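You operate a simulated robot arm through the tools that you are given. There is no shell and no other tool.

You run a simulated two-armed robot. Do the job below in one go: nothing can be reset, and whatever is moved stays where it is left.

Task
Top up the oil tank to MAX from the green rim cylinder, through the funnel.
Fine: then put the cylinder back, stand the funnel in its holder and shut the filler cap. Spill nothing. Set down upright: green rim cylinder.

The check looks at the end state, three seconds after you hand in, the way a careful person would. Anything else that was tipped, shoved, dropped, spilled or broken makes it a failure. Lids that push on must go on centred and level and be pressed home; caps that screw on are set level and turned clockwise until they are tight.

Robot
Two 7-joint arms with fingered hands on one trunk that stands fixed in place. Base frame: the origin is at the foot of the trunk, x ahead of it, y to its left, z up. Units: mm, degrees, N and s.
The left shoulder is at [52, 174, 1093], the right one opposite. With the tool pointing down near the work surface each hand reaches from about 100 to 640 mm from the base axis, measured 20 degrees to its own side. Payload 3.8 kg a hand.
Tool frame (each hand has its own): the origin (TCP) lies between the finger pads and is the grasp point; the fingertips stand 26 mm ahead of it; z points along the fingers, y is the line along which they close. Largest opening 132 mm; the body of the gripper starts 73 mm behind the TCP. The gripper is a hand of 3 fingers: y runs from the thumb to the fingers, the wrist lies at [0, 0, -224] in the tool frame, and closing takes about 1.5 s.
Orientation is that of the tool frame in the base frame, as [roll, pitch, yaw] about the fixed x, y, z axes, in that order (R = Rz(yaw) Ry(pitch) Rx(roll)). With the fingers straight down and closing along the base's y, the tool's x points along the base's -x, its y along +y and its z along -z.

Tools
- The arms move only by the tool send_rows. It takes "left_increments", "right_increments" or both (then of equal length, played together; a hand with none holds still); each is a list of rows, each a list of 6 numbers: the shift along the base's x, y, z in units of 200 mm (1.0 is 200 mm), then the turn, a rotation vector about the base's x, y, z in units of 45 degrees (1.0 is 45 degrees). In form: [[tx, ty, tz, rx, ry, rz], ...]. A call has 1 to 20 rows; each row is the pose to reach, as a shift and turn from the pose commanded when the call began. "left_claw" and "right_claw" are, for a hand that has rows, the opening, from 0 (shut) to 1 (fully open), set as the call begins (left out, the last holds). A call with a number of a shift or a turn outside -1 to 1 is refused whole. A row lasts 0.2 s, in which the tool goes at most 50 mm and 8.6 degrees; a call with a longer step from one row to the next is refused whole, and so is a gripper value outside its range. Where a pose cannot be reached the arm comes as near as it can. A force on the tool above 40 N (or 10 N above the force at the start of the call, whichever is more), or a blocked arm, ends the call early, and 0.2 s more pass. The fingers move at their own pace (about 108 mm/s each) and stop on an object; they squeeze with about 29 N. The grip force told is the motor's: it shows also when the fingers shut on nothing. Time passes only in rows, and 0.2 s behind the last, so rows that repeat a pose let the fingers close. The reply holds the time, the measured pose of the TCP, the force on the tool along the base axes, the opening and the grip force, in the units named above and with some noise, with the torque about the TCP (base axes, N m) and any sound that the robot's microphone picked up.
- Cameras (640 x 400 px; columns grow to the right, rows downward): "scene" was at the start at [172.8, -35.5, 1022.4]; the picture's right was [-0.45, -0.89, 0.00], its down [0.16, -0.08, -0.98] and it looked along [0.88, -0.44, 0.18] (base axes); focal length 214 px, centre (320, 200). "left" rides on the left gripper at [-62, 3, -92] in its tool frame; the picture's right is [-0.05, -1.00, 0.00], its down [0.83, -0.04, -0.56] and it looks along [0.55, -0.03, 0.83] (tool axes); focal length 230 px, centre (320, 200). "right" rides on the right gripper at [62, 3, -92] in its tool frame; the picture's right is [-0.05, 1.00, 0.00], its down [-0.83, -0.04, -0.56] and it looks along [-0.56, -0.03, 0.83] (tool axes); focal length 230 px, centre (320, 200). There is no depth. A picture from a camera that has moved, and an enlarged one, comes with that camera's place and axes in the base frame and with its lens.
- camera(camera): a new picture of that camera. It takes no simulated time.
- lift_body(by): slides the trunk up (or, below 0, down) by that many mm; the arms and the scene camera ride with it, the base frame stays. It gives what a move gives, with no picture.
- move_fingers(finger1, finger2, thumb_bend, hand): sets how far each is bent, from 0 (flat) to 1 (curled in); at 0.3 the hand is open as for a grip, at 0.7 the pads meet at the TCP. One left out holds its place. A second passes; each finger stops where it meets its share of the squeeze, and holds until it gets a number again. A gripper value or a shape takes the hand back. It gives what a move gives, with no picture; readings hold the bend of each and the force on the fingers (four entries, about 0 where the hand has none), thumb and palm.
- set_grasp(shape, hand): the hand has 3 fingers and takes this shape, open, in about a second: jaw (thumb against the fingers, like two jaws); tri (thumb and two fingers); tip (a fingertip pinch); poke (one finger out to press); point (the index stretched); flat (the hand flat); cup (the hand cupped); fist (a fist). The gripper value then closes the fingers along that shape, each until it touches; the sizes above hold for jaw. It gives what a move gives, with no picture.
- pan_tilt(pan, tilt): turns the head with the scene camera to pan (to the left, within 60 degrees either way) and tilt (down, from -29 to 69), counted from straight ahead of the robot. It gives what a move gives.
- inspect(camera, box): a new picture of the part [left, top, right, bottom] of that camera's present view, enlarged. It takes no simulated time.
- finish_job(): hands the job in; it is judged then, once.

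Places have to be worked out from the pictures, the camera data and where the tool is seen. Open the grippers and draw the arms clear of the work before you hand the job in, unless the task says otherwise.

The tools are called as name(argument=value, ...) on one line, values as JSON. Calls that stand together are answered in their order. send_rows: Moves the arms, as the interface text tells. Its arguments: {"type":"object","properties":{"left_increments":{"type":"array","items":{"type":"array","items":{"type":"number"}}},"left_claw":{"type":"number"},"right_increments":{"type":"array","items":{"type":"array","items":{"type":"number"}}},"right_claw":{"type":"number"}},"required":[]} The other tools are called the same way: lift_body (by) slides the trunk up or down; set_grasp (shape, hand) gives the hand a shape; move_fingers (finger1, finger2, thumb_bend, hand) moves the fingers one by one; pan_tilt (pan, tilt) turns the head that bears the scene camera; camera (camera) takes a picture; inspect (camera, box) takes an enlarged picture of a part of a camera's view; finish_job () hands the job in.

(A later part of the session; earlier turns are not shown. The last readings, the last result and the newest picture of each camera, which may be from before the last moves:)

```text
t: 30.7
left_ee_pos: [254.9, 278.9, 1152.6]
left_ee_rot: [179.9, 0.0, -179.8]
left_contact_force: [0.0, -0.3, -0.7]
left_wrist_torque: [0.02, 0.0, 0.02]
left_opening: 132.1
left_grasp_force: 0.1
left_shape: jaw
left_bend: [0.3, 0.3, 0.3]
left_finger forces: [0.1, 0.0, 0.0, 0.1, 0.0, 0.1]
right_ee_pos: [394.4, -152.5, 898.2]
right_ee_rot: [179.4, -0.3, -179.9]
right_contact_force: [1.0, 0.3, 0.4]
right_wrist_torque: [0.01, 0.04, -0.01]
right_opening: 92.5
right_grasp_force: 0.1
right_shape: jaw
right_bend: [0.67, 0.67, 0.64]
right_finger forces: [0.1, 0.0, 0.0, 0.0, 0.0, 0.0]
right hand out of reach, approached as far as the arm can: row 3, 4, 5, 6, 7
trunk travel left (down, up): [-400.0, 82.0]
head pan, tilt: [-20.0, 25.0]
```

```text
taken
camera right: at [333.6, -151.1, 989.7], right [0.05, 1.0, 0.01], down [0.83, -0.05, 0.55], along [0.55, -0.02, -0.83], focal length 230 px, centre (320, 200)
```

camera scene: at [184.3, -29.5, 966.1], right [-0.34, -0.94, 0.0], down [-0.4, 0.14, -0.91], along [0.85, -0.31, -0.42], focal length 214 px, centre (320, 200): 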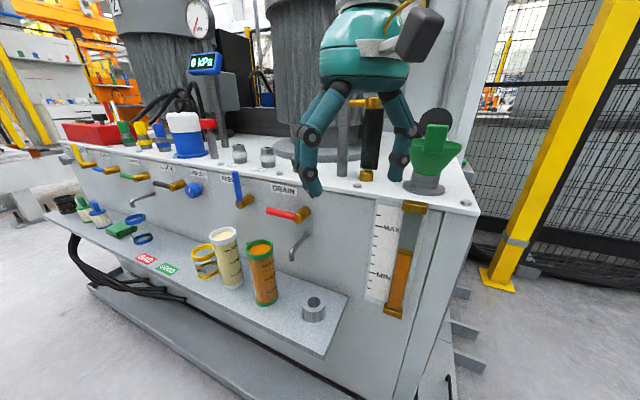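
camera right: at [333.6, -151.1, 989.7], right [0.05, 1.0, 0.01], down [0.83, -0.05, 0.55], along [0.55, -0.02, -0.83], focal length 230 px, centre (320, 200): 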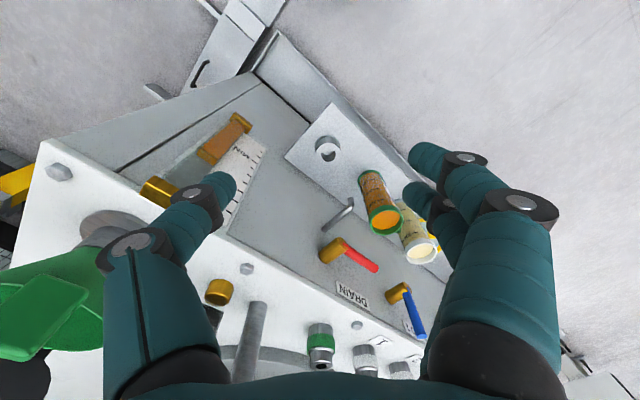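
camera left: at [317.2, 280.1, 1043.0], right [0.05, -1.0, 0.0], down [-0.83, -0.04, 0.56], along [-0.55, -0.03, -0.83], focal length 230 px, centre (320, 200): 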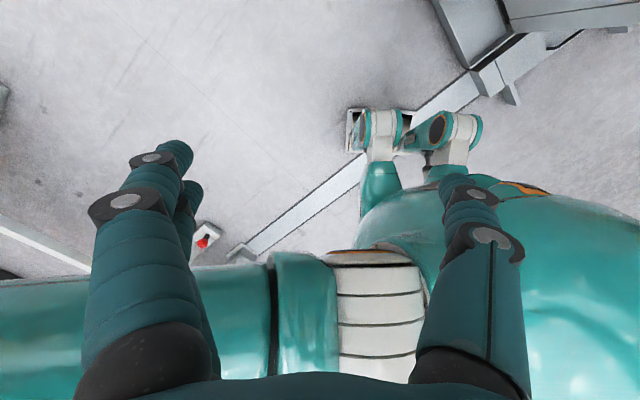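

The descent stalls with the tool straight down. I look at the arm's shape with the scene camera to understand the limit.

pan_tilt(pan=-60, tilt=-20)

camera(camera="scene")

send_rows(left_increments=[[0, 0, 0, 0, 0, 0.14], [0, 0, 0, 0, 0, 0.28], [0, 0, 0, 0, 0, 0.42], [0, 0, 0, 0, 0, 0.56], [0, 0, 0, 0, 0, 0.7], [0, 0, 0, 0, 0, 0.84], [0, 0, 0, 0, 0, 0.98], [0, 0, 0, 0, 0, 0.98]])

camera(camera="left")

```text
t: 31.8
left_ee_pos: [254.8, 279.3, 1153.4]
left_ee_rot: [180.0, 0.0, -179.9]
left_contact_force: [0.4, -0.3, 0.0]
left_wrist_torque: [-0.01, 0.01, 0.05]
left_opening: 131.9
left_grasp_force: 0.0
left_shape: jaw
left_bend: [0.3, 0.3, 0.3]
left_finger forces: [0.0, 0.1, 0.0, 0.0, 0.0, 0.1]
right_ee_pos: [394.9, -151.7, 897.2]
right_ee_rot: [179.4, -0.3, -179.9]
right_contact_force: [0.3, -0.2, -0.2]
right_wrist_torque: [0.02, 0.02, 0.0]
right_opening: 92.6
right_grasp_force: 0.0
right_shape: jaw
right_bend: [0.67, 0.67, 0.64]
right_finger forces: [0.1, 0.1, 0.1, 0.1, 0.0, 0.0]
trunk travel left (down, up): [-400.0, 82.0]
head pan, tilt: [-60.0, -20.0]
```

```text
taken
camera scene: at [135.8, -63.8, 1035.7], right [-0.87, -0.5, 0.0], down [0.17, -0.3, -0.94], along [0.47, -0.81, 0.34], focal length 214 px, centre (320, 200)
```

scene: 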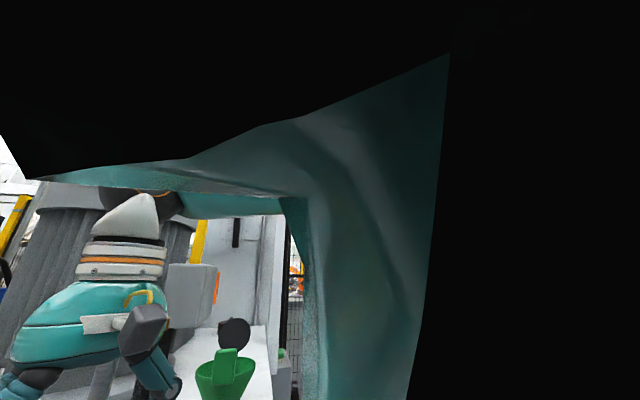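

```text
t: 33.6
left_ee_pos: [254.4, 279.7, 1151.9]
left_ee_rot: [-179.9, 0.0, -135.7]
left_contact_force: [-1.3, -0.5, 0.8]
left_wrist_torque: [-0.01, -0.02, 0.0]
left_opening: 131.9
left_grasp_force: 0.1
left_shape: jaw
left_bend: [0.3, 0.3, 0.3]
left_finger forces: [0.0, 0.0, 0.1, 0.0, 0.1, 0.0]
right_ee_pos: [393.9, -153.4, 898.1]
right_ee_rot: [179.5, -0.4, -179.9]
right_contact_force: [0.5, 0.5, 0.6]
right_wrist_torque: [-0.01, 0.0, 0.01]
right_opening: 92.5
right_grasp_force: 0.0
right_shape: jaw
right_bend: [0.67, 0.67, 0.64]
right_finger forces: [0.0, 0.0, 0.0, 0.1, 0.1, 0.1]
trunk travel left (down, up): [-400.0, 82.0]
head pan, tilt: [-60.0, -20.0]
```

```text
taken
camera left: at [296.4, 323.8, 1244.8], right [0.73, -0.68, 0.0], down [-0.56, -0.61, 0.56], along [-0.38, -0.41, -0.83], focal length 230 px, centre (320, 200)
```

left: 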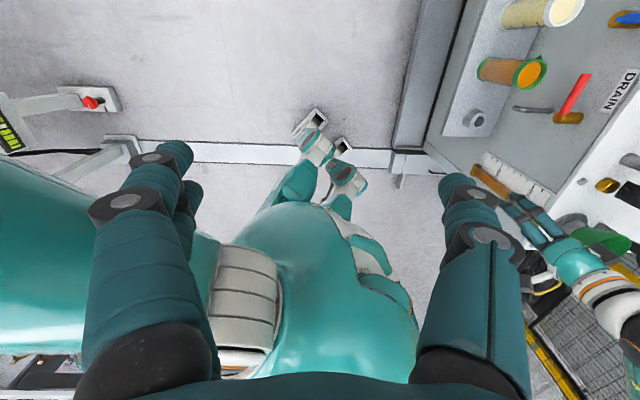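

The arm arches over with a level forearm, so the wrist-flexion limit is what stops tool-down descent; pitching the hand forward and pointing it left-forward should suit the right arm. I turn it that way step by step.

send_rows(right_increments=[[-0.03, -0.08, 0.1, 0, 0, 0.1], [-0.06, -0.16, 0.2, 0, 0, 0.2], [-0.1, -0.25, 0.3, 0, 0, 0.32], [-0.13, -0.34, 0.42, 0, 0, 0.44], [-0.16, -0.435, 0.555, 0, 0, 0.56], [-0.16, -0.435, 0.555, 0, 0, 0.667], [-0.16, -0.435, 0.555, 0, 0, 0.667]])

send_rows(right_increments=[[0.07, 0.04, 0, 0.071, -0.124, 0], [0.14, 0.08, 0, 0.143, -0.247, 0], [0.21, 0.12, 0, 0.214, -0.371, 0], [0.28, 0.16, 0, 0.286, -0.495, 0], [0.35, 0.2, 0, 0.357, -0.619, 0], [0.42, 0.25, 0, 0.429, -0.742, 0], [0.48, 0.3, 0, 0.5, -0.866, 0], [0.48, 0.3, 0, 0.5, -0.866, 0]])

```text
t: 35.2
left_ee_pos: [255.5, 278.9, 1153.4]
left_ee_rot: [-180.0, 0.1, -135.8]
left_contact_force: [-0.2, -0.4, 1.0]
left_wrist_torque: [0.01, 0.0, 0.02]
left_opening: 132.0
left_grasp_force: 0.0
left_shape: jaw
left_bend: [0.3, 0.3, 0.3]
left_finger forces: [0.1, 0.0, 0.1, 0.0, 0.0, 0.0]
right_ee_pos: [364.1, -239.7, 1007.8]
right_ee_rot: [179.3, -0.2, -149.7]
right_contact_force: [0.7, 0.6, -0.1]
right_wrist_torque: [0.0, 0.01, -0.02]
right_opening: 92.7
right_grasp_force: 0.1
right_shape: jaw
right_bend: [0.67, 0.67, 0.64]
right_finger forces: [0.1, 0.0, 0.1, 0.0, 0.0, 0.1]
trunk travel left (down, up): [-400.0, 82.0]
head pan, tilt: [-60.0, -20.0]
```

```text
t: 37.0
left_ee_pos: [254.6, 279.7, 1152.9]
left_ee_rot: [-180.0, 0.0, -135.7]
left_contact_force: [0.1, 0.5, 0.1]
left_wrist_torque: [0.0, 0.03, 0.02]
left_opening: 131.7
left_grasp_force: 0.0
left_shape: jaw
left_bend: [0.3, 0.3, 0.3]
left_finger forces: [0.1, 0.0, 0.1, 0.0, 0.0, 0.1]
right_ee_pos: [460.3, -178.2, 1009.6]
right_ee_rot: [179.5, 44.8, -149.8]
right_contact_force: [0.2, 0.2, -0.3]
right_wrist_torque: [0.02, 0.02, 0.01]
right_opening: 92.6
right_grasp_force: 0.0
right_shape: jaw
right_bend: [0.67, 0.67, 0.64]
right_finger forces: [0.0, 0.0, 0.1, 0.0, 0.0, 0.0]
trunk travel left (down, up): [-400.0, 82.0]
head pan, tilt: [-60.0, -20.0]
```

Reached. I continue pitching toward level while lowering.

send_rows(right_increments=[[0.05, 0.06, -0.05, 0.056, -0.096, 0], [0.1, 0.11, -0.1, 0.111, -0.192, 0], [0.15, 0.17, -0.16, 0.167, -0.289, 0], [0.2, 0.22, -0.22, 0.222, -0.385, 0], [0.25, 0.28, -0.28, 0.278, -0.481, 0], [0.25, 0.28, -0.34, 0.333, -0.577, 0], [0.25, 0.28, -0.34, 0.333, -0.577, 0]])

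send_rows(right_increments=[[0, 0.02, -0.15, 0, 0, 0], [0, 0.04, -0.3, 0, 0, 0], [0, 0.06, -0.45, 0, 0, 0], [0, 0.08, -0.6, 0, 0, 0], [0, 0.1, -0.75, 0, 0, 0], [0, 0.1, -0.75, 0, 0, 0]])

```text
t: 38.6
left_ee_pos: [254.4, 279.4, 1152.3]
left_ee_rot: [-179.9, 0.0, -135.8]
left_contact_force: [0.4, 0.7, -0.4]
left_wrist_torque: [-0.03, -0.01, -0.02]
left_opening: 132.1
left_grasp_force: 0.1
left_shape: jaw
left_bend: [0.3, 0.3, 0.3]
left_finger forces: [0.0, 0.0, 0.0, 0.0, 0.0, 0.1]
right_ee_pos: [511.5, -146.6, 998.0]
right_ee_rot: [-179.7, 63.1, -148.7]
right_contact_force: [0.6, 0.0, 0.6]
right_wrist_torque: [-0.01, -0.01, 0.01]
right_opening: 92.4
right_grasp_force: 0.1
right_shape: jaw
right_bend: [0.67, 0.67, 0.64]
right_finger forces: [0.0, 0.0, 0.0, 0.0, 0.0, 0.0]
right hand out of reach, approached as far as the arm can: row 4, 5, 6, 7
trunk travel left (down, up): [-400.0, 82.0]
head pan, tilt: [-60.0, -20.0]
```

```text
t: 40.0
left_ee_pos: [255.2, 280.7, 1152.0]
left_ee_rot: [180.0, 0.0, -135.9]
left_contact_force: [-0.1, -0.5, 0.0]
left_wrist_torque: [-0.01, -0.01, 0.0]
left_opening: 131.8
left_grasp_force: 0.1
left_shape: jaw
left_bend: [0.3, 0.3, 0.3]
left_finger forces: [0.0, 0.0, 0.0, 0.0, 0.0, 0.0]
right_ee_pos: [527.9, -154.0, 987.5]
right_ee_rot: [-179.6, 62.8, -148.4]
right_contact_force: [-0.7, 0.6, 0.8]
right_wrist_torque: [0.01, 0.01, 0.0]
right_opening: 92.7
right_grasp_force: 0.0
right_shape: jaw
right_bend: [0.67, 0.67, 0.64]
right_finger forces: [0.0, 0.0, 0.0, 0.1, 0.0, 0.0]
right hand out of reach, approached as far as the arm can: row 1, 2, 3, 4, 5, 6
trunk travel left (down, up): [-400.0, 82.0]
head pan, tilt: [-60.0, -20.0]
```

The wrist will not drop below shoulder height in this arm posture. I turn the left hand so its camera looks across at the right arm to see where the elbow is.

send_rows(left_increments=[[0, 0, 0, 0, 0, 0.17], [0, 0, 0, 0, 0, 0.34], [0, 0, 0, 0, 0, 0.51], [0, 0, 0, 0, 0, 0.68], [0, 0, 0, 0, 0, 0.85], [0, 0, 0, 0, 0, 1.0], [0, 0, 0, 0, 0, 1.0]])

send_rows(left_increments=[[0.05, 0, 0, -0.17, 0, 0], [0.1, 0, 0, -0.34, 0, 0], [0.15, 0, 0, -0.51, 0, 0], [0.2, 0, 0, -0.68, 0, 0], [0.25, 0, 0, -0.8, 0, 0], [0.25, 0, 0, -0.8, 0, 0]])

camera(camera="left")

```text
t: 41.6
left_ee_pos: [254.0, 279.7, 1151.6]
left_ee_rot: [180.0, 0.1, -90.7]
left_contact_force: [0.1, -0.1, -0.3]
left_wrist_torque: [0.02, -0.02, 0.01]
left_opening: 132.0
left_grasp_force: 0.0
left_shape: jaw
left_bend: [0.3, 0.3, 0.3]
left_finger forces: [0.1, 0.0, 0.0, 0.0, 0.0, 0.0]
right_ee_pos: [527.0, -153.2, 986.9]
right_ee_rot: [-179.7, 62.7, -148.4]
right_contact_force: [-0.1, -0.6, -0.6]
right_wrist_torque: [0.02, 0.01, 0.01]
right_opening: 92.5
right_grasp_force: 0.1
right_shape: jaw
right_bend: [0.67, 0.67, 0.64]
right_finger forces: [0.0, 0.0, 0.0, 0.1, 0.0, 0.0]
trunk travel left (down, up): [-400.0, 82.0]
head pan, tilt: [-60.0, -20.0]
```

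```text
t: 43.0
left_ee_pos: [305.2, 279.2, 1152.7]
left_ee_rot: [-179.3, -36.1, -91.0]
left_contact_force: [0.4, 0.8, -0.6]
left_wrist_torque: [-0.05, 0.02, -0.01]
left_opening: 132.3
left_grasp_force: 0.1
left_shape: jaw
left_bend: [0.3, 0.3, 0.3]
left_finger forces: [0.0, 0.0, 0.0, 0.0, 0.1, 0.1]
right_ee_pos: [526.7, -153.3, 987.3]
right_ee_rot: [-179.7, 62.7, -148.4]
right_contact_force: [0.0, 0.8, -0.1]
right_wrist_torque: [0.0, -0.02, 0.05]
right_opening: 92.6
right_grasp_force: 0.0
right_shape: jaw
right_bend: [0.67, 0.67, 0.64]
right_finger forces: [0.0, 0.0, 0.0, 0.0, 0.0, 0.1]
trunk travel left (down, up): [-400.0, 82.0]
head pan, tilt: [-60.0, -20.0]
```

```text
taken
camera left: at [302.6, 382.8, 1191.2], right [1.0, 0.03, -0.02], down [0.03, -0.34, 0.94], along [0.02, -0.94, -0.34], focal length 230 px, centre (320, 200)
```

left: 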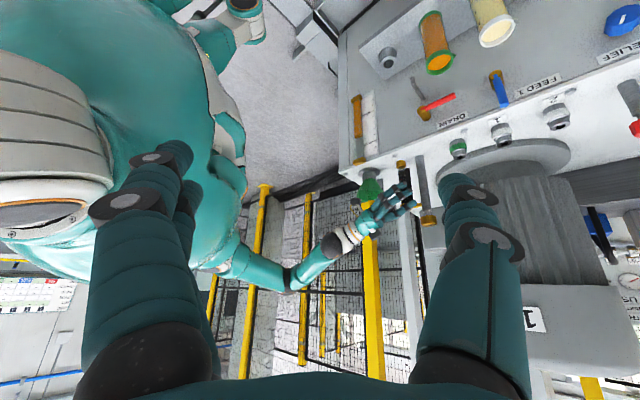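

Now I can see it (picture upside down): the right elbow is raised out to the side. Rolling the hand about its own pointing axis should let the elbow drop, so I roll it by +90° in free air.

send_rows(right_increments=[[-0.02, -0.03, 0.2, 0.12, 0.069, -0.037], [-0.04, -0.06, 0.4, 0.239, 0.138, -0.074], [-0.05, -0.1, 0.6, 0.359, 0.207, -0.111], [-0.05, -0.14, 0.75, 0.478, 0.276, -0.148], [-0.05, -0.14, 0.75, 0.598, 0.345, -0.185], [-0.05, -0.14, 0.75, 0.717, 0.414, -0.222], [-0.05, -0.14, 0.75, 0.837, 0.483, -0.259], [-0.05, -0.14, 0.75, 0.837, 0.483, -0.259]])

send_rows(right_increments=[[0, 0, 0, 0.12, 0.069, -0.037], [0, 0, 0, 0.239, 0.138, -0.074], [0, 0, 0, 0.359, 0.207, -0.111], [0, 0, 0, 0.478, 0.276, -0.148], [0, 0, 0, 0.598, 0.345, -0.185], [0, 0, 0, 0.717, 0.414, -0.222], [0, 0, 0, 0.837, 0.483, -0.259], [0, 0, 0, 0.837, 0.483, -0.259]])

camera(camera="left")

```text
t: 44.8
left_ee_pos: [305.1, 280.0, 1152.5]
left_ee_rot: [-179.4, -35.9, -90.9]
left_contact_force: [0.3, 0.3, -0.6]
left_wrist_torque: [0.01, 0.01, 0.0]
left_opening: 132.0
left_grasp_force: 0.0
left_shape: jaw
left_bend: [0.3, 0.3, 0.3]
left_finger forces: [0.0, 0.0, 0.0, 0.1, 0.1, 0.1]
right_ee_pos: [516.7, -181.7, 1139.6]
right_ee_rot: [119.2, 38.4, 148.9]
right_contact_force: [0.2, -0.2, 0.6]
right_wrist_torque: [-0.02, 0.0, -0.02]
right_opening: 92.4
right_grasp_force: 0.0
right_shape: jaw
right_bend: [0.67, 0.67, 0.64]
right_finger forces: [0.1, 0.1, 0.0, 0.1, 0.0, 0.0]
trunk travel left (down, up): [-400.0, 82.0]
head pan, tilt: [-60.0, -20.0]
```

```text
t: 46.6
left_ee_pos: [304.2, 279.7, 1152.7]
left_ee_rot: [-179.4, -36.0, -91.1]
left_contact_force: [0.5, 0.8, 0.3]
left_wrist_torque: [-0.02, 0.02, 0.0]
left_opening: 132.0
left_grasp_force: 0.0
left_shape: jaw
left_bend: [0.3, 0.3, 0.3]
left_finger forces: [0.1, 0.0, 0.0, 0.0, 0.1, 0.0]
right_ee_pos: [516.6, -179.5, 1139.7]
right_ee_rot: [103.9, -2.7, 131.6]
right_contact_force: [-0.2, 0.7, 0.4]
right_wrist_torque: [-0.01, -0.01, -0.01]
right_opening: 92.5
right_grasp_force: 0.0
right_shape: jaw
right_bend: [0.67, 0.67, 0.64]
right_finger forces: [0.0, 0.1, 0.0, 0.0, 0.1, 0.0]
right hand out of reach, approached as far as the arm can: row 2
trunk travel left (down, up): [-400.0, 82.0]
head pan, tilt: [-60.0, -20.0]
```

```text
taken
camera left: at [302.5, 382.7, 1191.3], right [1.0, 0.03, -0.02], down [0.03, -0.35, 0.94], along [0.02, -0.94, -0.35], focal length 230 px, centre (320, 200)
```

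left: 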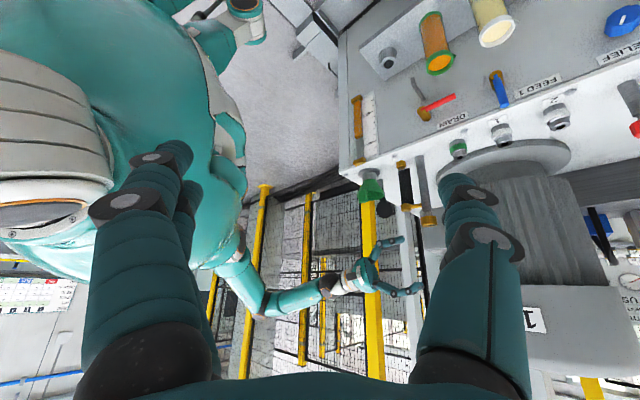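

The roll is fully reached now. With the hand rolled 90°, I try lowering again.

send_rows(right_increments=[[0, 0, -0.2, 0, 0, 0], [0, 0.02, -0.4, 0, 0, 0], [0, 0.04, -0.6, 0, 0, 0], [0, 0.06, -0.8, 0, 0, 0], [0, 0.08, -1.0, 0, 0, 0], [0, 0.1, -1.0, 0, 0, 0]])

camera(camera="left")

```text
t: 48.0
left_ee_pos: [305.4, 279.5, 1152.5]
left_ee_rot: [-179.3, -36.0, -91.1]
left_contact_force: [-1.0, 0.1, 0.4]
left_wrist_torque: [-0.03, 0.01, 0.06]
left_opening: 131.8
left_grasp_force: 0.0
left_shape: jaw
left_bend: [0.3, 0.3, 0.3]
left_finger forces: [0.0, 0.0, 0.1, 0.1, 0.1, 0.0]
right_ee_pos: [516.3, -160.4, 939.4]
right_ee_rot: [103.8, -2.5, 131.6]
right_contact_force: [-1.1, -0.5, 0.1]
right_wrist_torque: [-0.01, -0.01, 0.0]
right_opening: 92.6
right_grasp_force: 0.1
right_shape: jaw
right_bend: [0.67, 0.67, 0.64]
right_finger forces: [0.1, 0.1, 0.0, 0.0, 0.0, 0.1]
trunk travel left (down, up): [-400.0, 82.0]
head pan, tilt: [-60.0, -20.0]
```

```text
taken
camera left: at [302.0, 383.0, 1191.4], right [1.0, 0.03, -0.02], down [0.03, -0.35, 0.94], along [0.02, -0.94, -0.35], focal length 230 px, centre (320, 200)
```

left: 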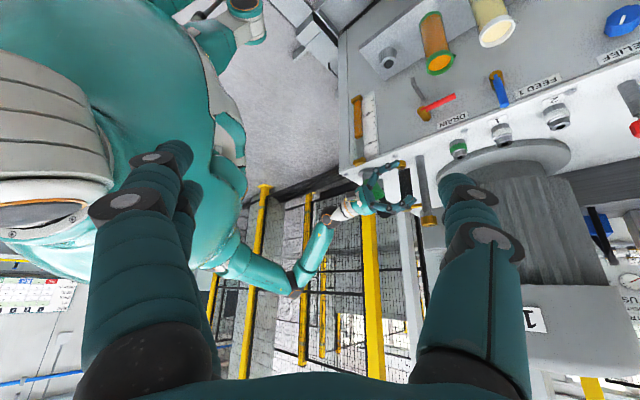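

That unlocked the descent. I continue down in front of the tray, well off the tank's face.

send_rows(right_increments=[[-0.05, 0.03, -0.15, 0, 0, 0], [-0.1, 0.08, -0.3, 0, 0, 0], [-0.15, 0.13, -0.45, 0, 0, 0], [-0.2, 0.18, -0.6, 0, 0, 0], [-0.25, 0.23, -0.75, 0, 0, 0], [-0.3, 0.3, -0.9, 0, 0, 0], [-0.3, 0.3, -0.9, 0, 0, 0]])

send_rows(right_increments=[[0, 0, 0, 0.1, 0.09, -0.034], [0, 0, 0, 0.205, 0.187, -0.068], [0, 0, 0, 0.308, 0.28, -0.103], [0, 0, 0, 0.41, 0.374, -0.137], [0, 0, 0, 0.514, 0.467, -0.171], [0, 0, 0, 0.616, 0.56, -0.206], [0, 0, 0, 0.719, 0.653, -0.24], [0, 0, 0, 0.719, 0.653, -0.24]])

camera(camera="left")

```text
t: 49.6
left_ee_pos: [304.6, 279.3, 1153.4]
left_ee_rot: [-179.4, -36.1, -91.0]
left_contact_force: [0.0, -0.4, -0.3]
left_wrist_torque: [0.0, -0.02, -0.03]
left_opening: 131.9
left_grasp_force: 0.1
left_shape: jaw
left_bend: [0.3, 0.3, 0.3]
left_finger forces: [0.1, 0.1, 0.0, 0.0, 0.0, 0.1]
right_ee_pos: [461.9, -143.6, 839.0]
right_ee_rot: [103.9, -2.6, 131.5]
right_contact_force: [0.4, 0.1, -0.6]
right_wrist_torque: [-0.01, 0.03, 0.03]
right_opening: 92.7
right_grasp_force: 0.1
right_shape: jaw
right_bend: [0.67, 0.67, 0.64]
right_finger forces: [0.1, 0.0, 0.1, 0.0, 0.0, 0.1]
right hand out of reach, approached as far as the arm can: row 4, 5, 6, 7
trunk travel left (down, up): [-400.0, 82.0]
head pan, tilt: [-60.0, -20.0]
```

```text
t: 51.4
left_ee_pos: [305.0, 280.0, 1153.4]
left_ee_rot: [-179.4, -36.0, -91.0]
left_contact_force: [-0.2, -0.5, -0.8]
left_wrist_torque: [0.0, -0.01, 0.0]
left_opening: 132.0
left_grasp_force: 0.1
left_shape: jaw
left_bend: [0.3, 0.3, 0.3]
left_finger forces: [0.0, 0.0, 0.0, 0.1, 0.1, 0.0]
right_ee_pos: [435.3, -108.0, 911.0]
right_ee_rot: [112.0, -43.9, 115.3]
right_contact_force: [0.2, -0.3, -0.5]
right_wrist_torque: [0.02, 0.01, 0.0]
right_opening: 92.4
right_grasp_force: 0.1
right_shape: jaw
right_bend: [0.67, 0.67, 0.64]
right_finger forces: [0.1, 0.0, 0.0, 0.0, 0.1, 0.0]
right hand out of reach, approached as far as the arm can: row 4, 5, 6, 7, 8
trunk travel left (down, up): [-400.0, 82.0]
head pan, tilt: [-60.0, -20.0]
```

```text
taken
camera left: at [302.6, 382.8, 1191.2], right [1.0, 0.03, -0.02], down [0.03, -0.35, 0.94], along [0.02, -0.94, -0.35], focal length 230 px, centre (320, 200)
```

left: 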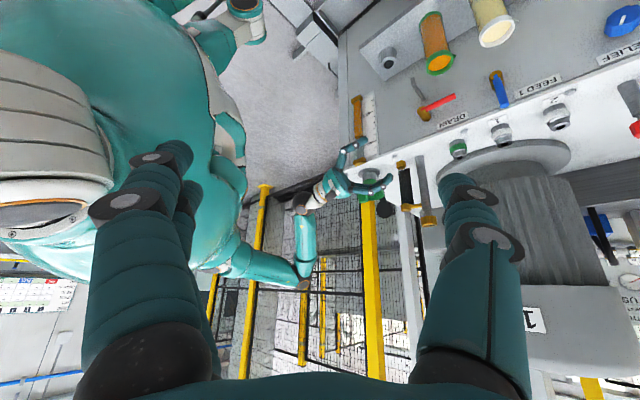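

The upper arm stays near level, and hand roll decides how low the wrist gets. I now test a level hand with its camera side up (rolled 180°) at a more extended, higher place – the posture that could pour to the left over the spout.

send_rows(right_increments=[[0.05, 0.02, 0.12, 0.104, 0.059, -0.088], [0.1, 0.05, 0.25, 0.207, 0.118, -0.175], [0.16, 0.08, 0.38, 0.31, 0.176, -0.263], [0.21, 0.1, 0.5, 0.414, 0.235, -0.35], [0.26, 0.12, 0.62, 0.517, 0.294, -0.438], [0.32, 0.15, 0.75, 0.621, 0.353, -0.526], [0.37, 0.18, 0.88, 0.724, 0.411, -0.613], [0.42, 0.2, 1.0, 0.828, 0.47, -0.701], [0.42, 0.2, 1.0, 0.828, 0.47, -0.701]])

camera(camera="left")

camera(camera="right")

```text
t: 53.4
left_ee_pos: [305.1, 279.4, 1152.2]
left_ee_rot: [-179.3, -36.0, -91.1]
left_contact_force: [0.8, 0.0, 0.2]
left_wrist_torque: [-0.03, -0.05, -0.01]
left_opening: 132.0
left_grasp_force: 0.0
left_shape: jaw
left_bend: [0.3, 0.3, 0.3]
left_finger forces: [0.0, 0.1, 0.1, 0.0, 0.0, 0.0]
right_ee_pos: [537.6, -68.6, 1153.5]
right_ee_rot: [-176.1, -76.8, 15.7]
right_contact_force: [-1.0, -0.3, -0.2]
right_wrist_torque: [-0.02, -0.01, 0.02]
right_opening: 92.6
right_grasp_force: 0.0
right_shape: jaw
right_bend: [0.67, 0.67, 0.64]
right_finger forces: [0.1, 0.0, 0.0, 0.0, 0.0, 0.1]
right hand out of reach, approached as far as the arm can: row 1, 2, 3, 4, 5, 6, 7, 8, 9
trunk travel left (down, up): [-400.0, 82.0]
head pan, tilt: [-60.0, -20.0]
```

```text
taken
camera left: at [302.4, 382.6, 1191.3], right [1.0, 0.03, -0.02], down [0.03, -0.35, 0.94], along [0.02, -0.94, -0.35], focal length 230 px, centre (320, 200)
```

left: 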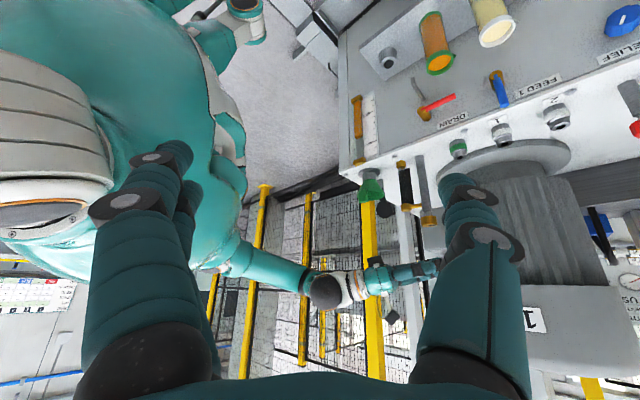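

```text
taken
camera right: at [467.0, -98.5, 1234.9], right [0.32, -0.94, -0.07], down [-0.71, -0.19, -0.68], along [0.63, 0.27, -0.73], focal length 230 px, centre (320, 200)
```

right: 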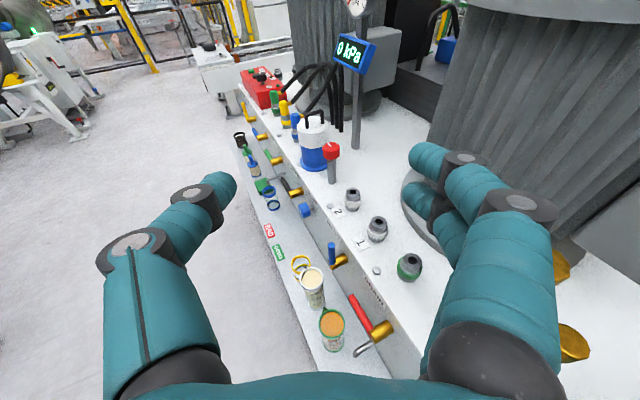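

The hand-up posture is reachable only with the wrist well above the shoulder – so height must come from the trunk. I test how far the hand can roll beyond this (toward 270°) in free air.

send_rows(right_increments=[[0, 0, 0.2, 0.13, 0.047, -0.037], [0, -0.03, 0.4, 0.26, 0.094, -0.074], [0, -0.06, 0.6, 0.389, 0.141, -0.111], [0, -0.1, 0.8, 0.519, 0.188, -0.148], [0, -0.1, 1.0, 0.649, 0.236, -0.185], [0, -0.1, 1.0, 0.778, 0.283, -0.222], [0, -0.1, 1.0, 0.908, 0.33, -0.259], [0, -0.1, 1.0, 0.908, 0.33, -0.259]])

send_rows(right_increments=[[0, 0, 0, 0.13, 0.047, -0.037], [0, 0, 0, 0.26, 0.094, -0.074], [0, 0, 0, 0.389, 0.141, -0.111], [0, 0, 0, 0.519, 0.188, -0.148], [0, 0, 0, 0.649, 0.236, -0.185], [0, 0, 0, 0.778, 0.283, -0.222], [0, 0, 0, 0.908, 0.33, -0.259], [0, 0, 0, 0.908, 0.33, -0.259]])

camera(camera="left")

```text
t: 55.2
left_ee_pos: [305.4, 280.5, 1152.5]
left_ee_rot: [-179.4, -36.0, -91.1]
left_contact_force: [0.4, 0.2, -0.2]
left_wrist_torque: [-0.02, 0.02, -0.02]
left_opening: 132.0
left_grasp_force: 0.0
left_shape: jaw
left_bend: [0.3, 0.3, 0.3]
left_finger forces: [0.0, 0.0, 0.0, 0.0, 0.0, 0.0]
right_ee_pos: [573.0, -169.8, 1388.8]
right_ee_rot: [-108.9, -42.8, -58.4]
right_contact_force: [0.4, 0.2, -0.5]
right_wrist_torque: [-0.01, 0.0, -0.03]
right_opening: 92.5
right_grasp_force: 0.1
right_shape: jaw
right_bend: [0.67, 0.67, 0.64]
right_finger forces: [0.0, 0.0, 0.1, 0.0, 0.0, 0.0]
right hand out of reach, approached as far as the arm can: row 3, 4, 5, 6, 7, 8
trunk travel left (down, up): [-400.0, 82.0]
head pan, tilt: [-60.0, -20.0]
```

```text
t: 57.0
left_ee_pos: [304.3, 279.1, 1152.7]
left_ee_rot: [-179.2, -36.0, -91.0]
left_contact_force: [-0.6, -0.4, 0.4]
left_wrist_torque: [0.04, -0.03, -0.03]
left_opening: 131.9
left_grasp_force: 0.2
left_shape: jaw
left_bend: [0.3, 0.3, 0.3]
left_finger forces: [0.0, 0.1, 0.0, 0.1, 0.0, 0.0]
right_ee_pos: [605.9, -345.8, 1470.3]
right_ee_rot: [-105.4, -5.8, -70.7]
right_contact_force: [0.0, -0.1, 0.1]
right_wrist_torque: [-0.03, -0.01, 0.02]
right_opening: 92.7
right_grasp_force: 0.0
right_shape: jaw
right_bend: [0.67, 0.67, 0.64]
right_finger forces: [0.0, 0.0, 0.1, 0.0, 0.0, 0.1]
right hand out of reach, approached as far as the arm can: row 1, 2, 3, 4, 5, 6, 7, 8
trunk travel left (down, up): [-400.0, 82.0]
head pan, tilt: [-60.0, -20.0]
```

```text
taken
camera left: at [301.9, 382.0, 1191.7], right [1.0, 0.03, -0.02], down [0.03, -0.35, 0.94], along [0.02, -0.94, -0.35], focal length 230 px, centre (320, 200)
```

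left: 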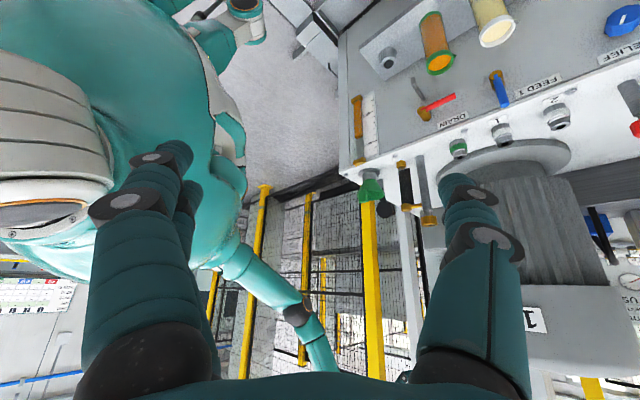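

Rolling past 180° throws the arm far up, so the usable roll range is 0–180°. I unwind the roll back to 0 in free air.

send_rows(right_increments=[[0, -0.05, 0, -0.13, -0.047, 0.037], [0, -0.1, 0, -0.26, -0.094, 0.074], [0, -0.15, 0, -0.389, -0.141, 0.111], [0, -0.2, 0, -0.519, -0.188, 0.148], [0, -0.25, 0, -0.649, -0.236, 0.185], [0, -0.3, 0, -0.778, -0.283, 0.222], [0, -0.35, 0, -0.908, -0.33, 0.259]])

send_rows(right_increments=[[0, 0, 0, -0.13, -0.047, 0.037], [0, 0, 0, -0.26, -0.094, 0.074], [0, 0, 0, -0.389, -0.141, 0.111], [0, 0, 0, -0.519, -0.188, 0.148], [0, 0, 0, -0.649, -0.236, 0.185], [0, 0, 0, -0.778, -0.283, 0.222], [0, 0, 0, -0.908, -0.33, 0.259]])

send_rows(right_increments=[[0, 0, 0, -0.13, -0.047, 0.037], [0, 0, 0, -0.26, -0.094, 0.074], [0, 0, 0, -0.389, -0.141, 0.111], [0, 0, 0, -0.519, -0.188, 0.148], [0, 0, 0, -0.649, -0.236, 0.185], [0, 0, 0, -0.778, -0.283, 0.222], [0, 0, 0, -0.908, -0.33, 0.259]])

send_rows(right_increments=[[0, 0, 0, -0.13, -0.047, 0.037], [0, 0, 0, -0.26, -0.094, 0.074], [0, 0, 0, -0.389, -0.141, 0.111], [0, 0, 0, -0.519, -0.188, 0.148], [0, 0, 0, -0.649, -0.236, 0.185], [0, 0, 0, -0.778, -0.283, 0.222], [0, 0, 0, -0.908, -0.33, 0.259]])

```text
t: 58.6
left_ee_pos: [304.5, 280.1, 1152.1]
left_ee_rot: [-179.4, -36.0, -91.0]
left_contact_force: [-0.3, 0.3, -0.1]
left_wrist_torque: [0.05, 0.02, 0.04]
left_opening: 131.9
left_grasp_force: 0.0
left_shape: jaw
left_bend: [0.3, 0.3, 0.3]
left_finger forces: [0.1, 0.0, 0.1, 0.1, 0.0, 0.0]
right_ee_pos: [608.3, -414.1, 1468.0]
right_ee_rot: [-111.0, -49.2, -55.7]
right_contact_force: [-0.2, -0.8, 0.2]
right_wrist_torque: [-0.02, 0.0, 0.0]
right_opening: 92.7
right_grasp_force: 0.0
right_shape: jaw
right_bend: [0.67, 0.67, 0.64]
right_finger forces: [0.1, 0.0, 0.0, 0.0, 0.0, 0.0]
trunk travel left (down, up): [-400.0, 82.0]
head pan, tilt: [-60.0, -20.0]
```

```text
t: 60.2
left_ee_pos: [305.2, 280.0, 1152.2]
left_ee_rot: [-179.4, -36.1, -91.0]
left_contact_force: [0.0, -0.2, -0.7]
left_wrist_torque: [0.01, 0.01, -0.04]
left_opening: 132.1
left_grasp_force: 0.0
left_shape: jaw
left_bend: [0.3, 0.3, 0.3]
left_finger forces: [0.0, 0.1, 0.1, 0.0, 0.0, 0.0]
right_ee_pos: [608.0, -415.0, 1465.9]
right_ee_rot: [156.1, -76.1, 44.1]
right_contact_force: [0.1, -0.1, -0.4]
right_wrist_torque: [0.0, 0.0, 0.0]
right_opening: 92.7
right_grasp_force: 0.1
right_shape: jaw
right_bend: [0.67, 0.67, 0.64]
right_finger forces: [0.0, 0.0, 0.1, 0.0, 0.0, 0.0]
trunk travel left (down, up): [-400.0, 82.0]
head pan, tilt: [-60.0, -20.0]
```

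```text
t: 61.8
left_ee_pos: [304.6, 280.6, 1152.4]
left_ee_rot: [-179.4, -36.1, -91.0]
left_contact_force: [0.7, -0.3, -0.3]
left_wrist_torque: [0.01, 0.0, 0.0]
left_opening: 131.8
left_grasp_force: 0.0
left_shape: jaw
left_bend: [0.3, 0.3, 0.3]
left_finger forces: [0.1, 0.0, 0.1, 0.0, 0.0, 0.0]
right_ee_pos: [607.4, -413.9, 1467.0]
right_ee_rot: [106.9, -38.4, 100.8]
right_contact_force: [0.2, -0.7, -0.6]
right_wrist_torque: [0.0, -0.01, 0.01]
right_opening: 92.6
right_grasp_force: 0.1
right_shape: jaw
right_bend: [0.67, 0.67, 0.64]
right_finger forces: [0.1, 0.1, 0.0, 0.0, 0.0, 0.0]
trunk travel left (down, up): [-400.0, 82.0]
head pan, tilt: [-60.0, -20.0]
```

```text
t: 63.4
left_ee_pos: [305.8, 279.4, 1152.6]
left_ee_rot: [-179.4, -36.0, -90.9]
left_contact_force: [-0.1, 0.2, 0.4]
left_wrist_torque: [0.0, 0.01, -0.02]
left_opening: 132.0
left_grasp_force: 0.1
left_shape: jaw
left_bend: [0.3, 0.3, 0.3]
left_finger forces: [0.1, 0.0, 0.1, 0.0, 0.1, 0.0]
right_ee_pos: [608.5, -415.0, 1467.4]
right_ee_rot: [104.8, 4.9, 113.6]
right_contact_force: [0.3, 0.7, 1.2]
right_wrist_torque: [-0.03, -0.03, 0.04]
right_opening: 92.4
right_grasp_force: 0.0
right_shape: jaw
right_bend: [0.67, 0.67, 0.64]
right_finger forces: [0.1, 0.0, 0.0, 0.1, 0.1, 0.0]
trunk travel left (down, up): [-400.0, 82.0]
head pan, tilt: [-60.0, -20.0]
```

Unwound to roll ≈ 90°. I continue to roll 0 while bringing the hand back down and in.

send_rows(right_increments=[[-0.02, 0.09, -0.11, -0.128, -0.052, 0.036], [-0.03, 0.19, -0.23, -0.256, -0.105, 0.073], [-0.05, 0.28, -0.34, -0.384, -0.157, 0.109], [-0.07, 0.38, -0.46, -0.511, -0.21, 0.145], [-0.09, 0.47, -0.57, -0.639, -0.262, 0.181], [-0.1, 0.57, -0.69, -0.767, -0.315, 0.218], [-0.12, 0.66, -0.8, -0.895, -0.367, 0.254]])

send_rows(right_increments=[[-0.02, 0.09, -0.11, -0.128, -0.052, 0.036], [-0.03, 0.19, -0.23, -0.256, -0.105, 0.073], [-0.05, 0.28, -0.34, -0.384, -0.157, 0.109], [-0.07, 0.38, -0.46, -0.511, -0.21, 0.145], [-0.09, 0.47, -0.57, -0.639, -0.262, 0.181], [-0.1, 0.57, -0.69, -0.767, -0.315, 0.218], [-0.12, 0.66, -0.8, -0.895, -0.367, 0.254], [-0.12, 0.66, -0.8, -0.895, -0.367, 0.254]])

camera(camera="left")

```text
t: 65.0
left_ee_pos: [305.7, 280.4, 1153.6]
left_ee_rot: [-179.3, -35.9, -91.0]
left_contact_force: [0.0, 0.9, -0.3]
left_wrist_torque: [-0.01, 0.02, 0.0]
left_opening: 132.1
left_grasp_force: 0.1
left_shape: jaw
left_bend: [0.3, 0.3, 0.3]
left_finger forces: [0.1, 0.0, 0.1, 0.0, 0.1, 0.0]
right_ee_pos: [582.5, -282.7, 1306.1]
right_ee_rot: [112.3, 47.9, 129.2]
right_contact_force: [0.3, 0.2, 0.8]
right_wrist_torque: [-0.02, 0.02, 0.02]
right_opening: 92.4
right_grasp_force: 0.0
right_shape: jaw
right_bend: [0.67, 0.67, 0.64]
right_finger forces: [0.0, 0.0, 0.1, 0.0, 0.0, 0.0]
trunk travel left (down, up): [-400.0, 82.0]
head pan, tilt: [-60.0, -20.0]
```

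```text
t: 66.8
left_ee_pos: [304.8, 279.3, 1153.3]
left_ee_rot: [-179.4, -36.1, -91.1]
left_contact_force: [-0.7, -0.2, 0.2]
left_wrist_torque: [0.01, -0.04, 0.0]
left_opening: 131.8
left_grasp_force: 0.1
left_shape: jaw
left_bend: [0.3, 0.3, 0.3]
left_finger forces: [0.1, 0.0, 0.0, 0.0, 0.0, 0.0]
right_ee_pos: [558.3, -150.7, 1146.8]
right_ee_rot: [-161.7, 74.3, -138.7]
right_contact_force: [0.1, -0.1, 0.2]
right_wrist_torque: [-0.01, 0.01, 0.0]
right_opening: 92.7
right_grasp_force: 0.0
right_shape: jaw
right_bend: [0.67, 0.67, 0.64]
right_finger forces: [0.1, 0.1, 0.0, 0.0, 0.0, 0.1]
trunk travel left (down, up): [-400.0, 82.0]
head pan, tilt: [-60.0, -20.0]
```

```text
taken
camera left: at [302.3, 382.6, 1191.4], right [1.0, 0.03, -0.02], down [0.03, -0.35, 0.94], along [0.02, -0.94, -0.35], focal length 230 px, centre (320, 200)
```

left: 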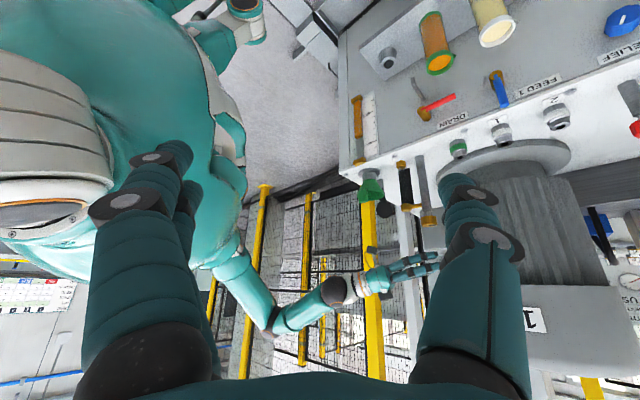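

Now roll ≈ 0 with the elbow out. I turn to yaw 0 and 45° downward pitch and move toward the place that, with the trunk 400 lower, is the grasp pose.

send_rows(right_increments=[[0.02, 0.07, -0.08, -0.005, 0.113, -0.09], [0.04, 0.15, -0.16, -0.011, 0.227, -0.18], [0.055, 0.23, -0.24, -0.016, 0.34, -0.27], [0.07, 0.3, -0.32, -0.021, 0.454, -0.36], [0.09, 0.38, -0.4, -0.027, 0.567, -0.45], [0.11, 0.455, -0.485, -0.032, 0.681, -0.541], [0.11, 0.455, -0.485, -0.032, 0.681, -0.541]])

send_rows(right_increments=[[0.03, 0.03, -0.1, 0, 0, 0], [0.06, 0.06, -0.2, 0, 0, 0], [0.1, 0.09, -0.3, 0, 0, 0], [0.15, 0.12, -0.4, 0, 0, 0], [0.15, 0.12, -0.4, 0, 0, 0]])

```text
t: 68.4
left_ee_pos: [305.3, 279.2, 1152.0]
left_ee_rot: [-179.4, -36.0, -91.0]
left_contact_force: [-0.6, 0.3, -0.3]
left_wrist_torque: [-0.01, -0.02, 0.02]
left_opening: 132.1
left_grasp_force: 0.2
left_shape: jaw
left_bend: [0.3, 0.3, 0.3]
left_finger forces: [0.0, 0.0, 0.0, 0.0, 0.0, 0.0]
right_ee_pos: [560.2, -141.0, 1096.7]
right_ee_rot: [179.8, 45.0, 179.7]
right_contact_force: [0.6, -0.1, 1.0]
right_wrist_torque: [-0.03, 0.0, 0.05]
right_opening: 92.7
right_grasp_force: 0.0
right_shape: jaw
right_bend: [0.67, 0.67, 0.64]
right_finger forces: [0.0, 0.0, 0.0, 0.0, 0.1, 0.0]
right hand out of reach, approached as far as the arm can: row 4, 5, 6, 7
trunk travel left (down, up): [-400.0, 82.0]
head pan, tilt: [-60.0, -20.0]
```

```text
t: 69.6
left_ee_pos: [305.0, 280.7, 1153.2]
left_ee_rot: [-179.3, -36.0, -90.9]
left_contact_force: [-0.1, -0.7, -0.2]
left_wrist_torque: [0.01, 0.02, 0.02]
left_opening: 131.6
left_grasp_force: 0.0
left_shape: jaw
left_bend: [0.3, 0.3, 0.3]
left_finger forces: [0.0, 0.1, 0.0, 0.0, 0.0, 0.1]
right_ee_pos: [563.5, -145.0, 1043.6]
right_ee_rot: [179.9, 45.1, 179.8]
right_contact_force: [-0.1, 0.5, -0.2]
right_wrist_torque: [0.0, -0.01, -0.02]
right_opening: 92.6
right_grasp_force: 0.1
right_shape: jaw
right_bend: [0.67, 0.67, 0.64]
right_finger forces: [0.0, 0.0, 0.0, 0.0, 0.0, 0.0]
right hand out of reach, approached as far as the arm can: row 1, 2, 3, 4, 5
trunk travel left (down, up): [-400.0, 82.0]
head pan, tilt: [-60.0, -20.0]
```

For yaw 0 the hand cannot come further left than y≈-143. Pointing it left-forward (yaw 40°, 20° down) should bring the TCP onto the cylinder's line; I test that at the trunk-up equivalent.

send_rows(right_increments=[[0.03, 0.06, -0.02, 0.028, -0.076, 0.125], [0.06, 0.12, -0.04, 0.055, -0.152, 0.25], [0.09, 0.18, -0.06, 0.083, -0.228, 0.375], [0.12, 0.25, -0.08, 0.111, -0.305, 0.5], [0.15, 0.32, -0.1, 0.139, -0.381, 0.625], [0.185, 0.38, -0.12, 0.166, -0.457, 0.75], [0.185, 0.425, -0.12, 0.194, -0.533, 0.875], [0.185, 0.425, -0.12, 0.194, -0.533, 0.875]])

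send_rows(right_increments=[[0.02, 0.04, -0.05, 0, 0, 0], [0.04, 0.08, -0.1, 0, 0, 0], [0.06, 0.12, -0.16, 0, 0, 0], [0.06, 0.12, -0.22, 0, 0, 0], [0.06, 0.12, -0.22, 0, 0, 0]])

camera(camera="left")

```text
t: 71.4
left_ee_pos: [304.2, 280.9, 1152.7]
left_ee_rot: [-179.3, -36.0, -91.0]
left_contact_force: [-0.2, 0.0, -0.2]
left_wrist_torque: [0.01, 0.03, 0.0]
left_opening: 132.0
left_grasp_force: 0.1
left_shape: jaw
left_bend: [0.3, 0.3, 0.3]
left_finger forces: [0.1, 0.0, 0.0, 0.0, 0.1, 0.0]
right_ee_pos: [601.6, -61.2, 1019.8]
right_ee_rot: [179.7, 70.0, -140.1]
right_contact_force: [-0.2, -0.3, 0.7]
right_wrist_torque: [0.01, -0.05, 0.01]
right_opening: 92.6
right_grasp_force: 0.1
right_shape: jaw
right_bend: [0.67, 0.67, 0.64]
right_finger forces: [0.0, 0.0, 0.0, 0.0, 0.1, 0.0]
trunk travel left (down, up): [-400.0, 82.0]
head pan, tilt: [-60.0, -20.0]
```

```text
t: 72.6
left_ee_pos: [304.5, 279.3, 1152.5]
left_ee_rot: [-179.4, -36.0, -91.0]
left_contact_force: [-0.1, -0.9, 0.4]
left_wrist_torque: [-0.01, 0.01, 0.01]
left_opening: 131.8
left_grasp_force: 0.1
left_shape: jaw
left_bend: [0.3, 0.3, 0.3]
left_finger forces: [0.0, 0.1, 0.1, 0.0, 0.0, 0.0]
right_ee_pos: [601.6, -56.5, 988.3]
right_ee_rot: [179.6, 70.1, -140.4]
right_contact_force: [1.2, -0.1, -0.5]
right_wrist_torque: [0.03, 0.04, 0.0]
right_opening: 92.4
right_grasp_force: 0.1
right_shape: jaw
right_bend: [0.67, 0.67, 0.64]
right_finger forces: [0.0, 0.0, 0.1, 0.1, 0.0, 0.0]
right hand out of reach, approached as far as the arm can: row 2, 3, 4, 5
trunk travel left (down, up): [-400.0, 82.0]
head pan, tilt: [-60.0, -20.0]
```

```text
taken
camera left: at [302.5, 382.8, 1191.2], right [1.0, 0.03, -0.02], down [0.03, -0.35, 0.94], along [0.02, -0.94, -0.35], focal length 230 px, centre (320, 200)
```

left: 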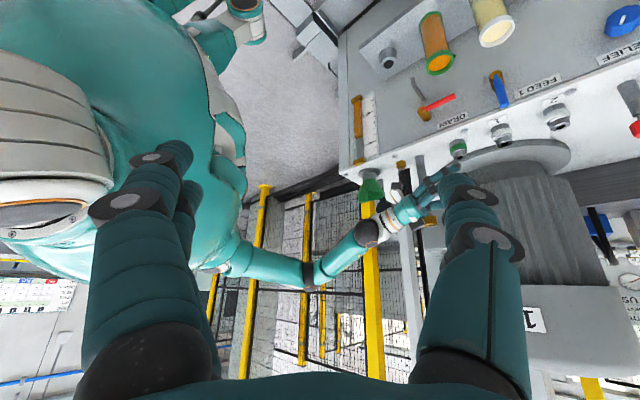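

That pose is nearly reachable, but the drain spigot would sit right above the hand there. I test instead a straight-down reach over the cylinder (tool down, closing along the tank front), first raising and turning the hand in free air.

send_rows(right_increments=[[-0.04, -0.03, 0.12, -0.096, 0.115, 0], [-0.08, -0.06, 0.24, -0.192, 0.23, 0], [-0.12, -0.09, 0.36, -0.288, 0.345, 0], [-0.16, -0.12, 0.48, -0.386, 0.46, 0], [-0.2, -0.15, 0.6, -0.482, 0.575, 0], [-0.2, -0.17, 0.7, -0.579, 0.69, 0], [-0.2, -0.17, 0.8, -0.643, 0.766, 0]])

send_rows(right_increments=[[0, 0, 0, -0.09, 0.106, 0], [0, 0, 0, -0.18, 0.213, 0], [0, 0, 0, -0.27, 0.32, 0], [0, 0, 0, -0.357, 0.426, 0], [0, 0, 0, -0.357, 0.426, 0]])

send_rows(right_increments=[[0, 0, 0, 0, 0, -0.16], [0, 0, 0, 0, 0, -0.32], [0, 0, 0, 0, 0, -0.48], [0, 0, 0, 0, 0, -0.64], [0, 0, 0, 0, 0, -0.8], [0, 0, 0, 0, 0, -0.95], [0, 0, 0, 0, 0, -0.95]])

send_rows(right_increments=[[0, 0, 0, 0, 0, -0.16], [0, 0, 0, 0, 0, -0.32], [0, 0, 0, 0, 0, -0.48], [0, 0, 0, 0, 0, -0.64], [0, 0, 0, 0, 0, -0.8], [0, 0, 0, 0, 0, -0.94], [0, 0, 0, 0, 0, -0.94]])

```text
t: 74.2
left_ee_pos: [304.4, 279.0, 1152.0]
left_ee_rot: [-179.5, -36.0, -91.0]
left_contact_force: [0.7, 0.2, 0.8]
left_wrist_torque: [0.03, 0.01, 0.01]
left_opening: 131.8
left_grasp_force: 0.1
left_shape: jaw
left_bend: [0.3, 0.3, 0.3]
left_finger forces: [0.1, 0.0, 0.0, 0.1, 0.0, 0.0]
right_ee_pos: [574.1, -186.3, 1157.3]
right_ee_rot: [-180.0, 25.5, -140.0]
right_contact_force: [0.0, -0.5, 1.0]
right_wrist_torque: [0.03, -0.01, 0.03]
right_opening: 92.8
right_grasp_force: 0.0
right_shape: jaw
right_bend: [0.67, 0.67, 0.64]
right_finger forces: [0.0, 0.0, 0.1, 0.0, 0.1, 0.0]
right hand out of reach, approached as far as the arm can: row 5, 6, 7
trunk travel left (down, up): [-400.0, 82.0]
head pan, tilt: [-60.0, -20.0]
```

```text
t: 75.4
left_ee_pos: [305.2, 279.9, 1152.3]
left_ee_rot: [-179.3, -36.0, -91.0]
left_contact_force: [-0.1, -0.1, -0.2]
left_wrist_torque: [-0.01, -0.01, 0.01]
left_opening: 131.7
left_grasp_force: 0.0
left_shape: jaw
left_bend: [0.3, 0.3, 0.3]
left_finger forces: [0.0, 0.0, 0.0, 0.0, 0.0, 0.1]
right_ee_pos: [495.7, -251.4, 1150.5]
right_ee_rot: [179.9, 0.0, -140.2]
right_contact_force: [-0.7, -1.0, -0.3]
right_wrist_torque: [0.02, 0.01, 0.04]
right_opening: 92.4
right_grasp_force: 0.0
right_shape: jaw
right_bend: [0.67, 0.67, 0.64]
right_finger forces: [0.0, 0.0, 0.1, 0.0, 0.0, 0.0]
right hand out of reach, approached as far as the arm can: row 1, 2, 3, 4, 5
trunk travel left (down, up): [-400.0, 82.0]
head pan, tilt: [-60.0, -20.0]
```

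```text
t: 77.0
left_ee_pos: [304.6, 280.3, 1153.1]
left_ee_rot: [-179.4, -36.0, -91.0]
left_contact_force: [0.2, 1.0, -0.4]
left_wrist_torque: [-0.03, 0.01, -0.03]
left_opening: 131.9
left_grasp_force: 0.1
left_shape: jaw
left_bend: [0.3, 0.3, 0.3]
left_finger forces: [0.1, 0.0, 0.1, 0.1, 0.0, 0.1]
right_ee_pos: [498.9, -252.3, 1151.4]
right_ee_rot: [-179.9, 0.2, 177.0]
right_contact_force: [-0.8, -0.5, -0.1]
right_wrist_torque: [0.02, 0.0, 0.02]
right_opening: 92.5
right_grasp_force: 0.1
right_shape: jaw
right_bend: [0.67, 0.67, 0.64]
right_finger forces: [0.0, 0.0, 0.1, 0.0, 0.1, 0.0]
trunk travel left (down, up): [-400.0, 82.0]
head pan, tilt: [-60.0, -20.0]
```

```text
t: 78.6
left_ee_pos: [305.0, 279.6, 1152.7]
left_ee_rot: [-179.3, -36.0, -91.0]
left_contact_force: [0.5, 1.2, -0.3]
left_wrist_torque: [0.01, 0.03, 0.01]
left_opening: 132.1
left_grasp_force: 0.1
left_shape: jaw
left_bend: [0.3, 0.3, 0.3]
left_finger forces: [0.0, 0.1, 0.1, 0.1, 0.0, 0.1]
right_ee_pos: [498.5, -253.7, 1151.4]
right_ee_rot: [179.8, 0.1, 134.7]
right_contact_force: [0.0, -0.2, -0.5]
right_wrist_torque: [0.03, 0.01, -0.02]
right_opening: 92.5
right_grasp_force: 0.1
right_shape: jaw
right_bend: [0.67, 0.67, 0.64]
right_finger forces: [0.1, 0.0, 0.0, 0.0, 0.1, 0.1]
right hand out of reach, approached as far as the arm can: row 5
trunk travel left (down, up): [-400.0, 82.0]
head pan, tilt: [-60.0, -20.0]
```

Tool-down reach at this height ends near 530 mm from the shoulder. I probe lower, nearer shoulder level, where the reach should be longest.

send_rows(right_increments=[[0.05, 0.1, -0.15, 0, 0, 0], [0.1, 0.2, -0.3, 0, 0, 0], [0.15, 0.3, -0.45, 0, 0, 0], [0.2, 0.4, -0.6, 0, 0, 0], [0.25, 0.5, -0.6, 0, 0, 0], [0.3, 0.6, -0.6, 0, 0, 0], [0.4, 0.7, -0.6, 0, 0, 0], [0.4, 0.7, -0.6, 0, 0, 0]])

camera(camera="left")

```text
t: 80.4
left_ee_pos: [304.7, 279.4, 1153.2]
left_ee_rot: [-179.5, -35.9, -91.0]
left_contact_force: [0.0, 0.6, -0.5]
left_wrist_torque: [0.02, -0.01, 0.0]
left_opening: 131.9
left_grasp_force: 0.0
left_shape: jaw
left_bend: [0.3, 0.3, 0.3]
left_finger forces: [0.0, 0.1, 0.0, 0.1, 0.0, 0.1]
right_ee_pos: [502.7, -213.1, 1026.8]
right_ee_rot: [-180.0, 0.0, 134.9]
right_contact_force: [-0.5, -0.7, -0.4]
right_wrist_torque: [0.02, 0.02, 0.0]
right_opening: 92.8
right_grasp_force: 0.0
right_shape: jaw
right_bend: [0.67, 0.67, 0.64]
right_finger forces: [0.0, 0.0, 0.1, 0.0, 0.0, 0.0]
right hand out of reach, approached as far as the arm can: row 1, 2, 3, 4, 5, 6, 7, 8
trunk travel left (down, up): [-400.0, 82.0]
head pan, tilt: [-60.0, -20.0]
```

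```text
taken
camera left: at [302.7, 382.5, 1191.2], right [1.0, 0.03, -0.02], down [0.03, -0.35, 0.94], along [0.02, -0.94, -0.35], focal length 230 px, centre (320, 200)
```

left: 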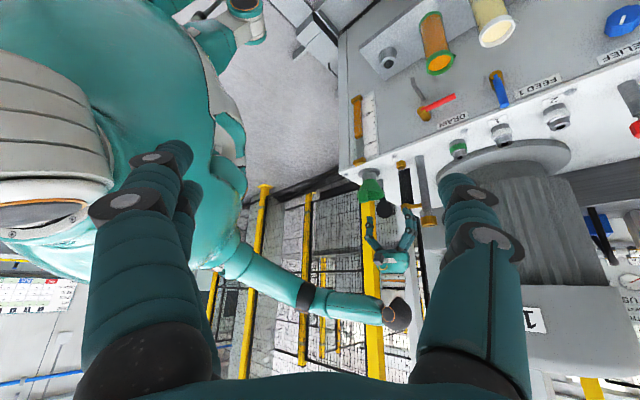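

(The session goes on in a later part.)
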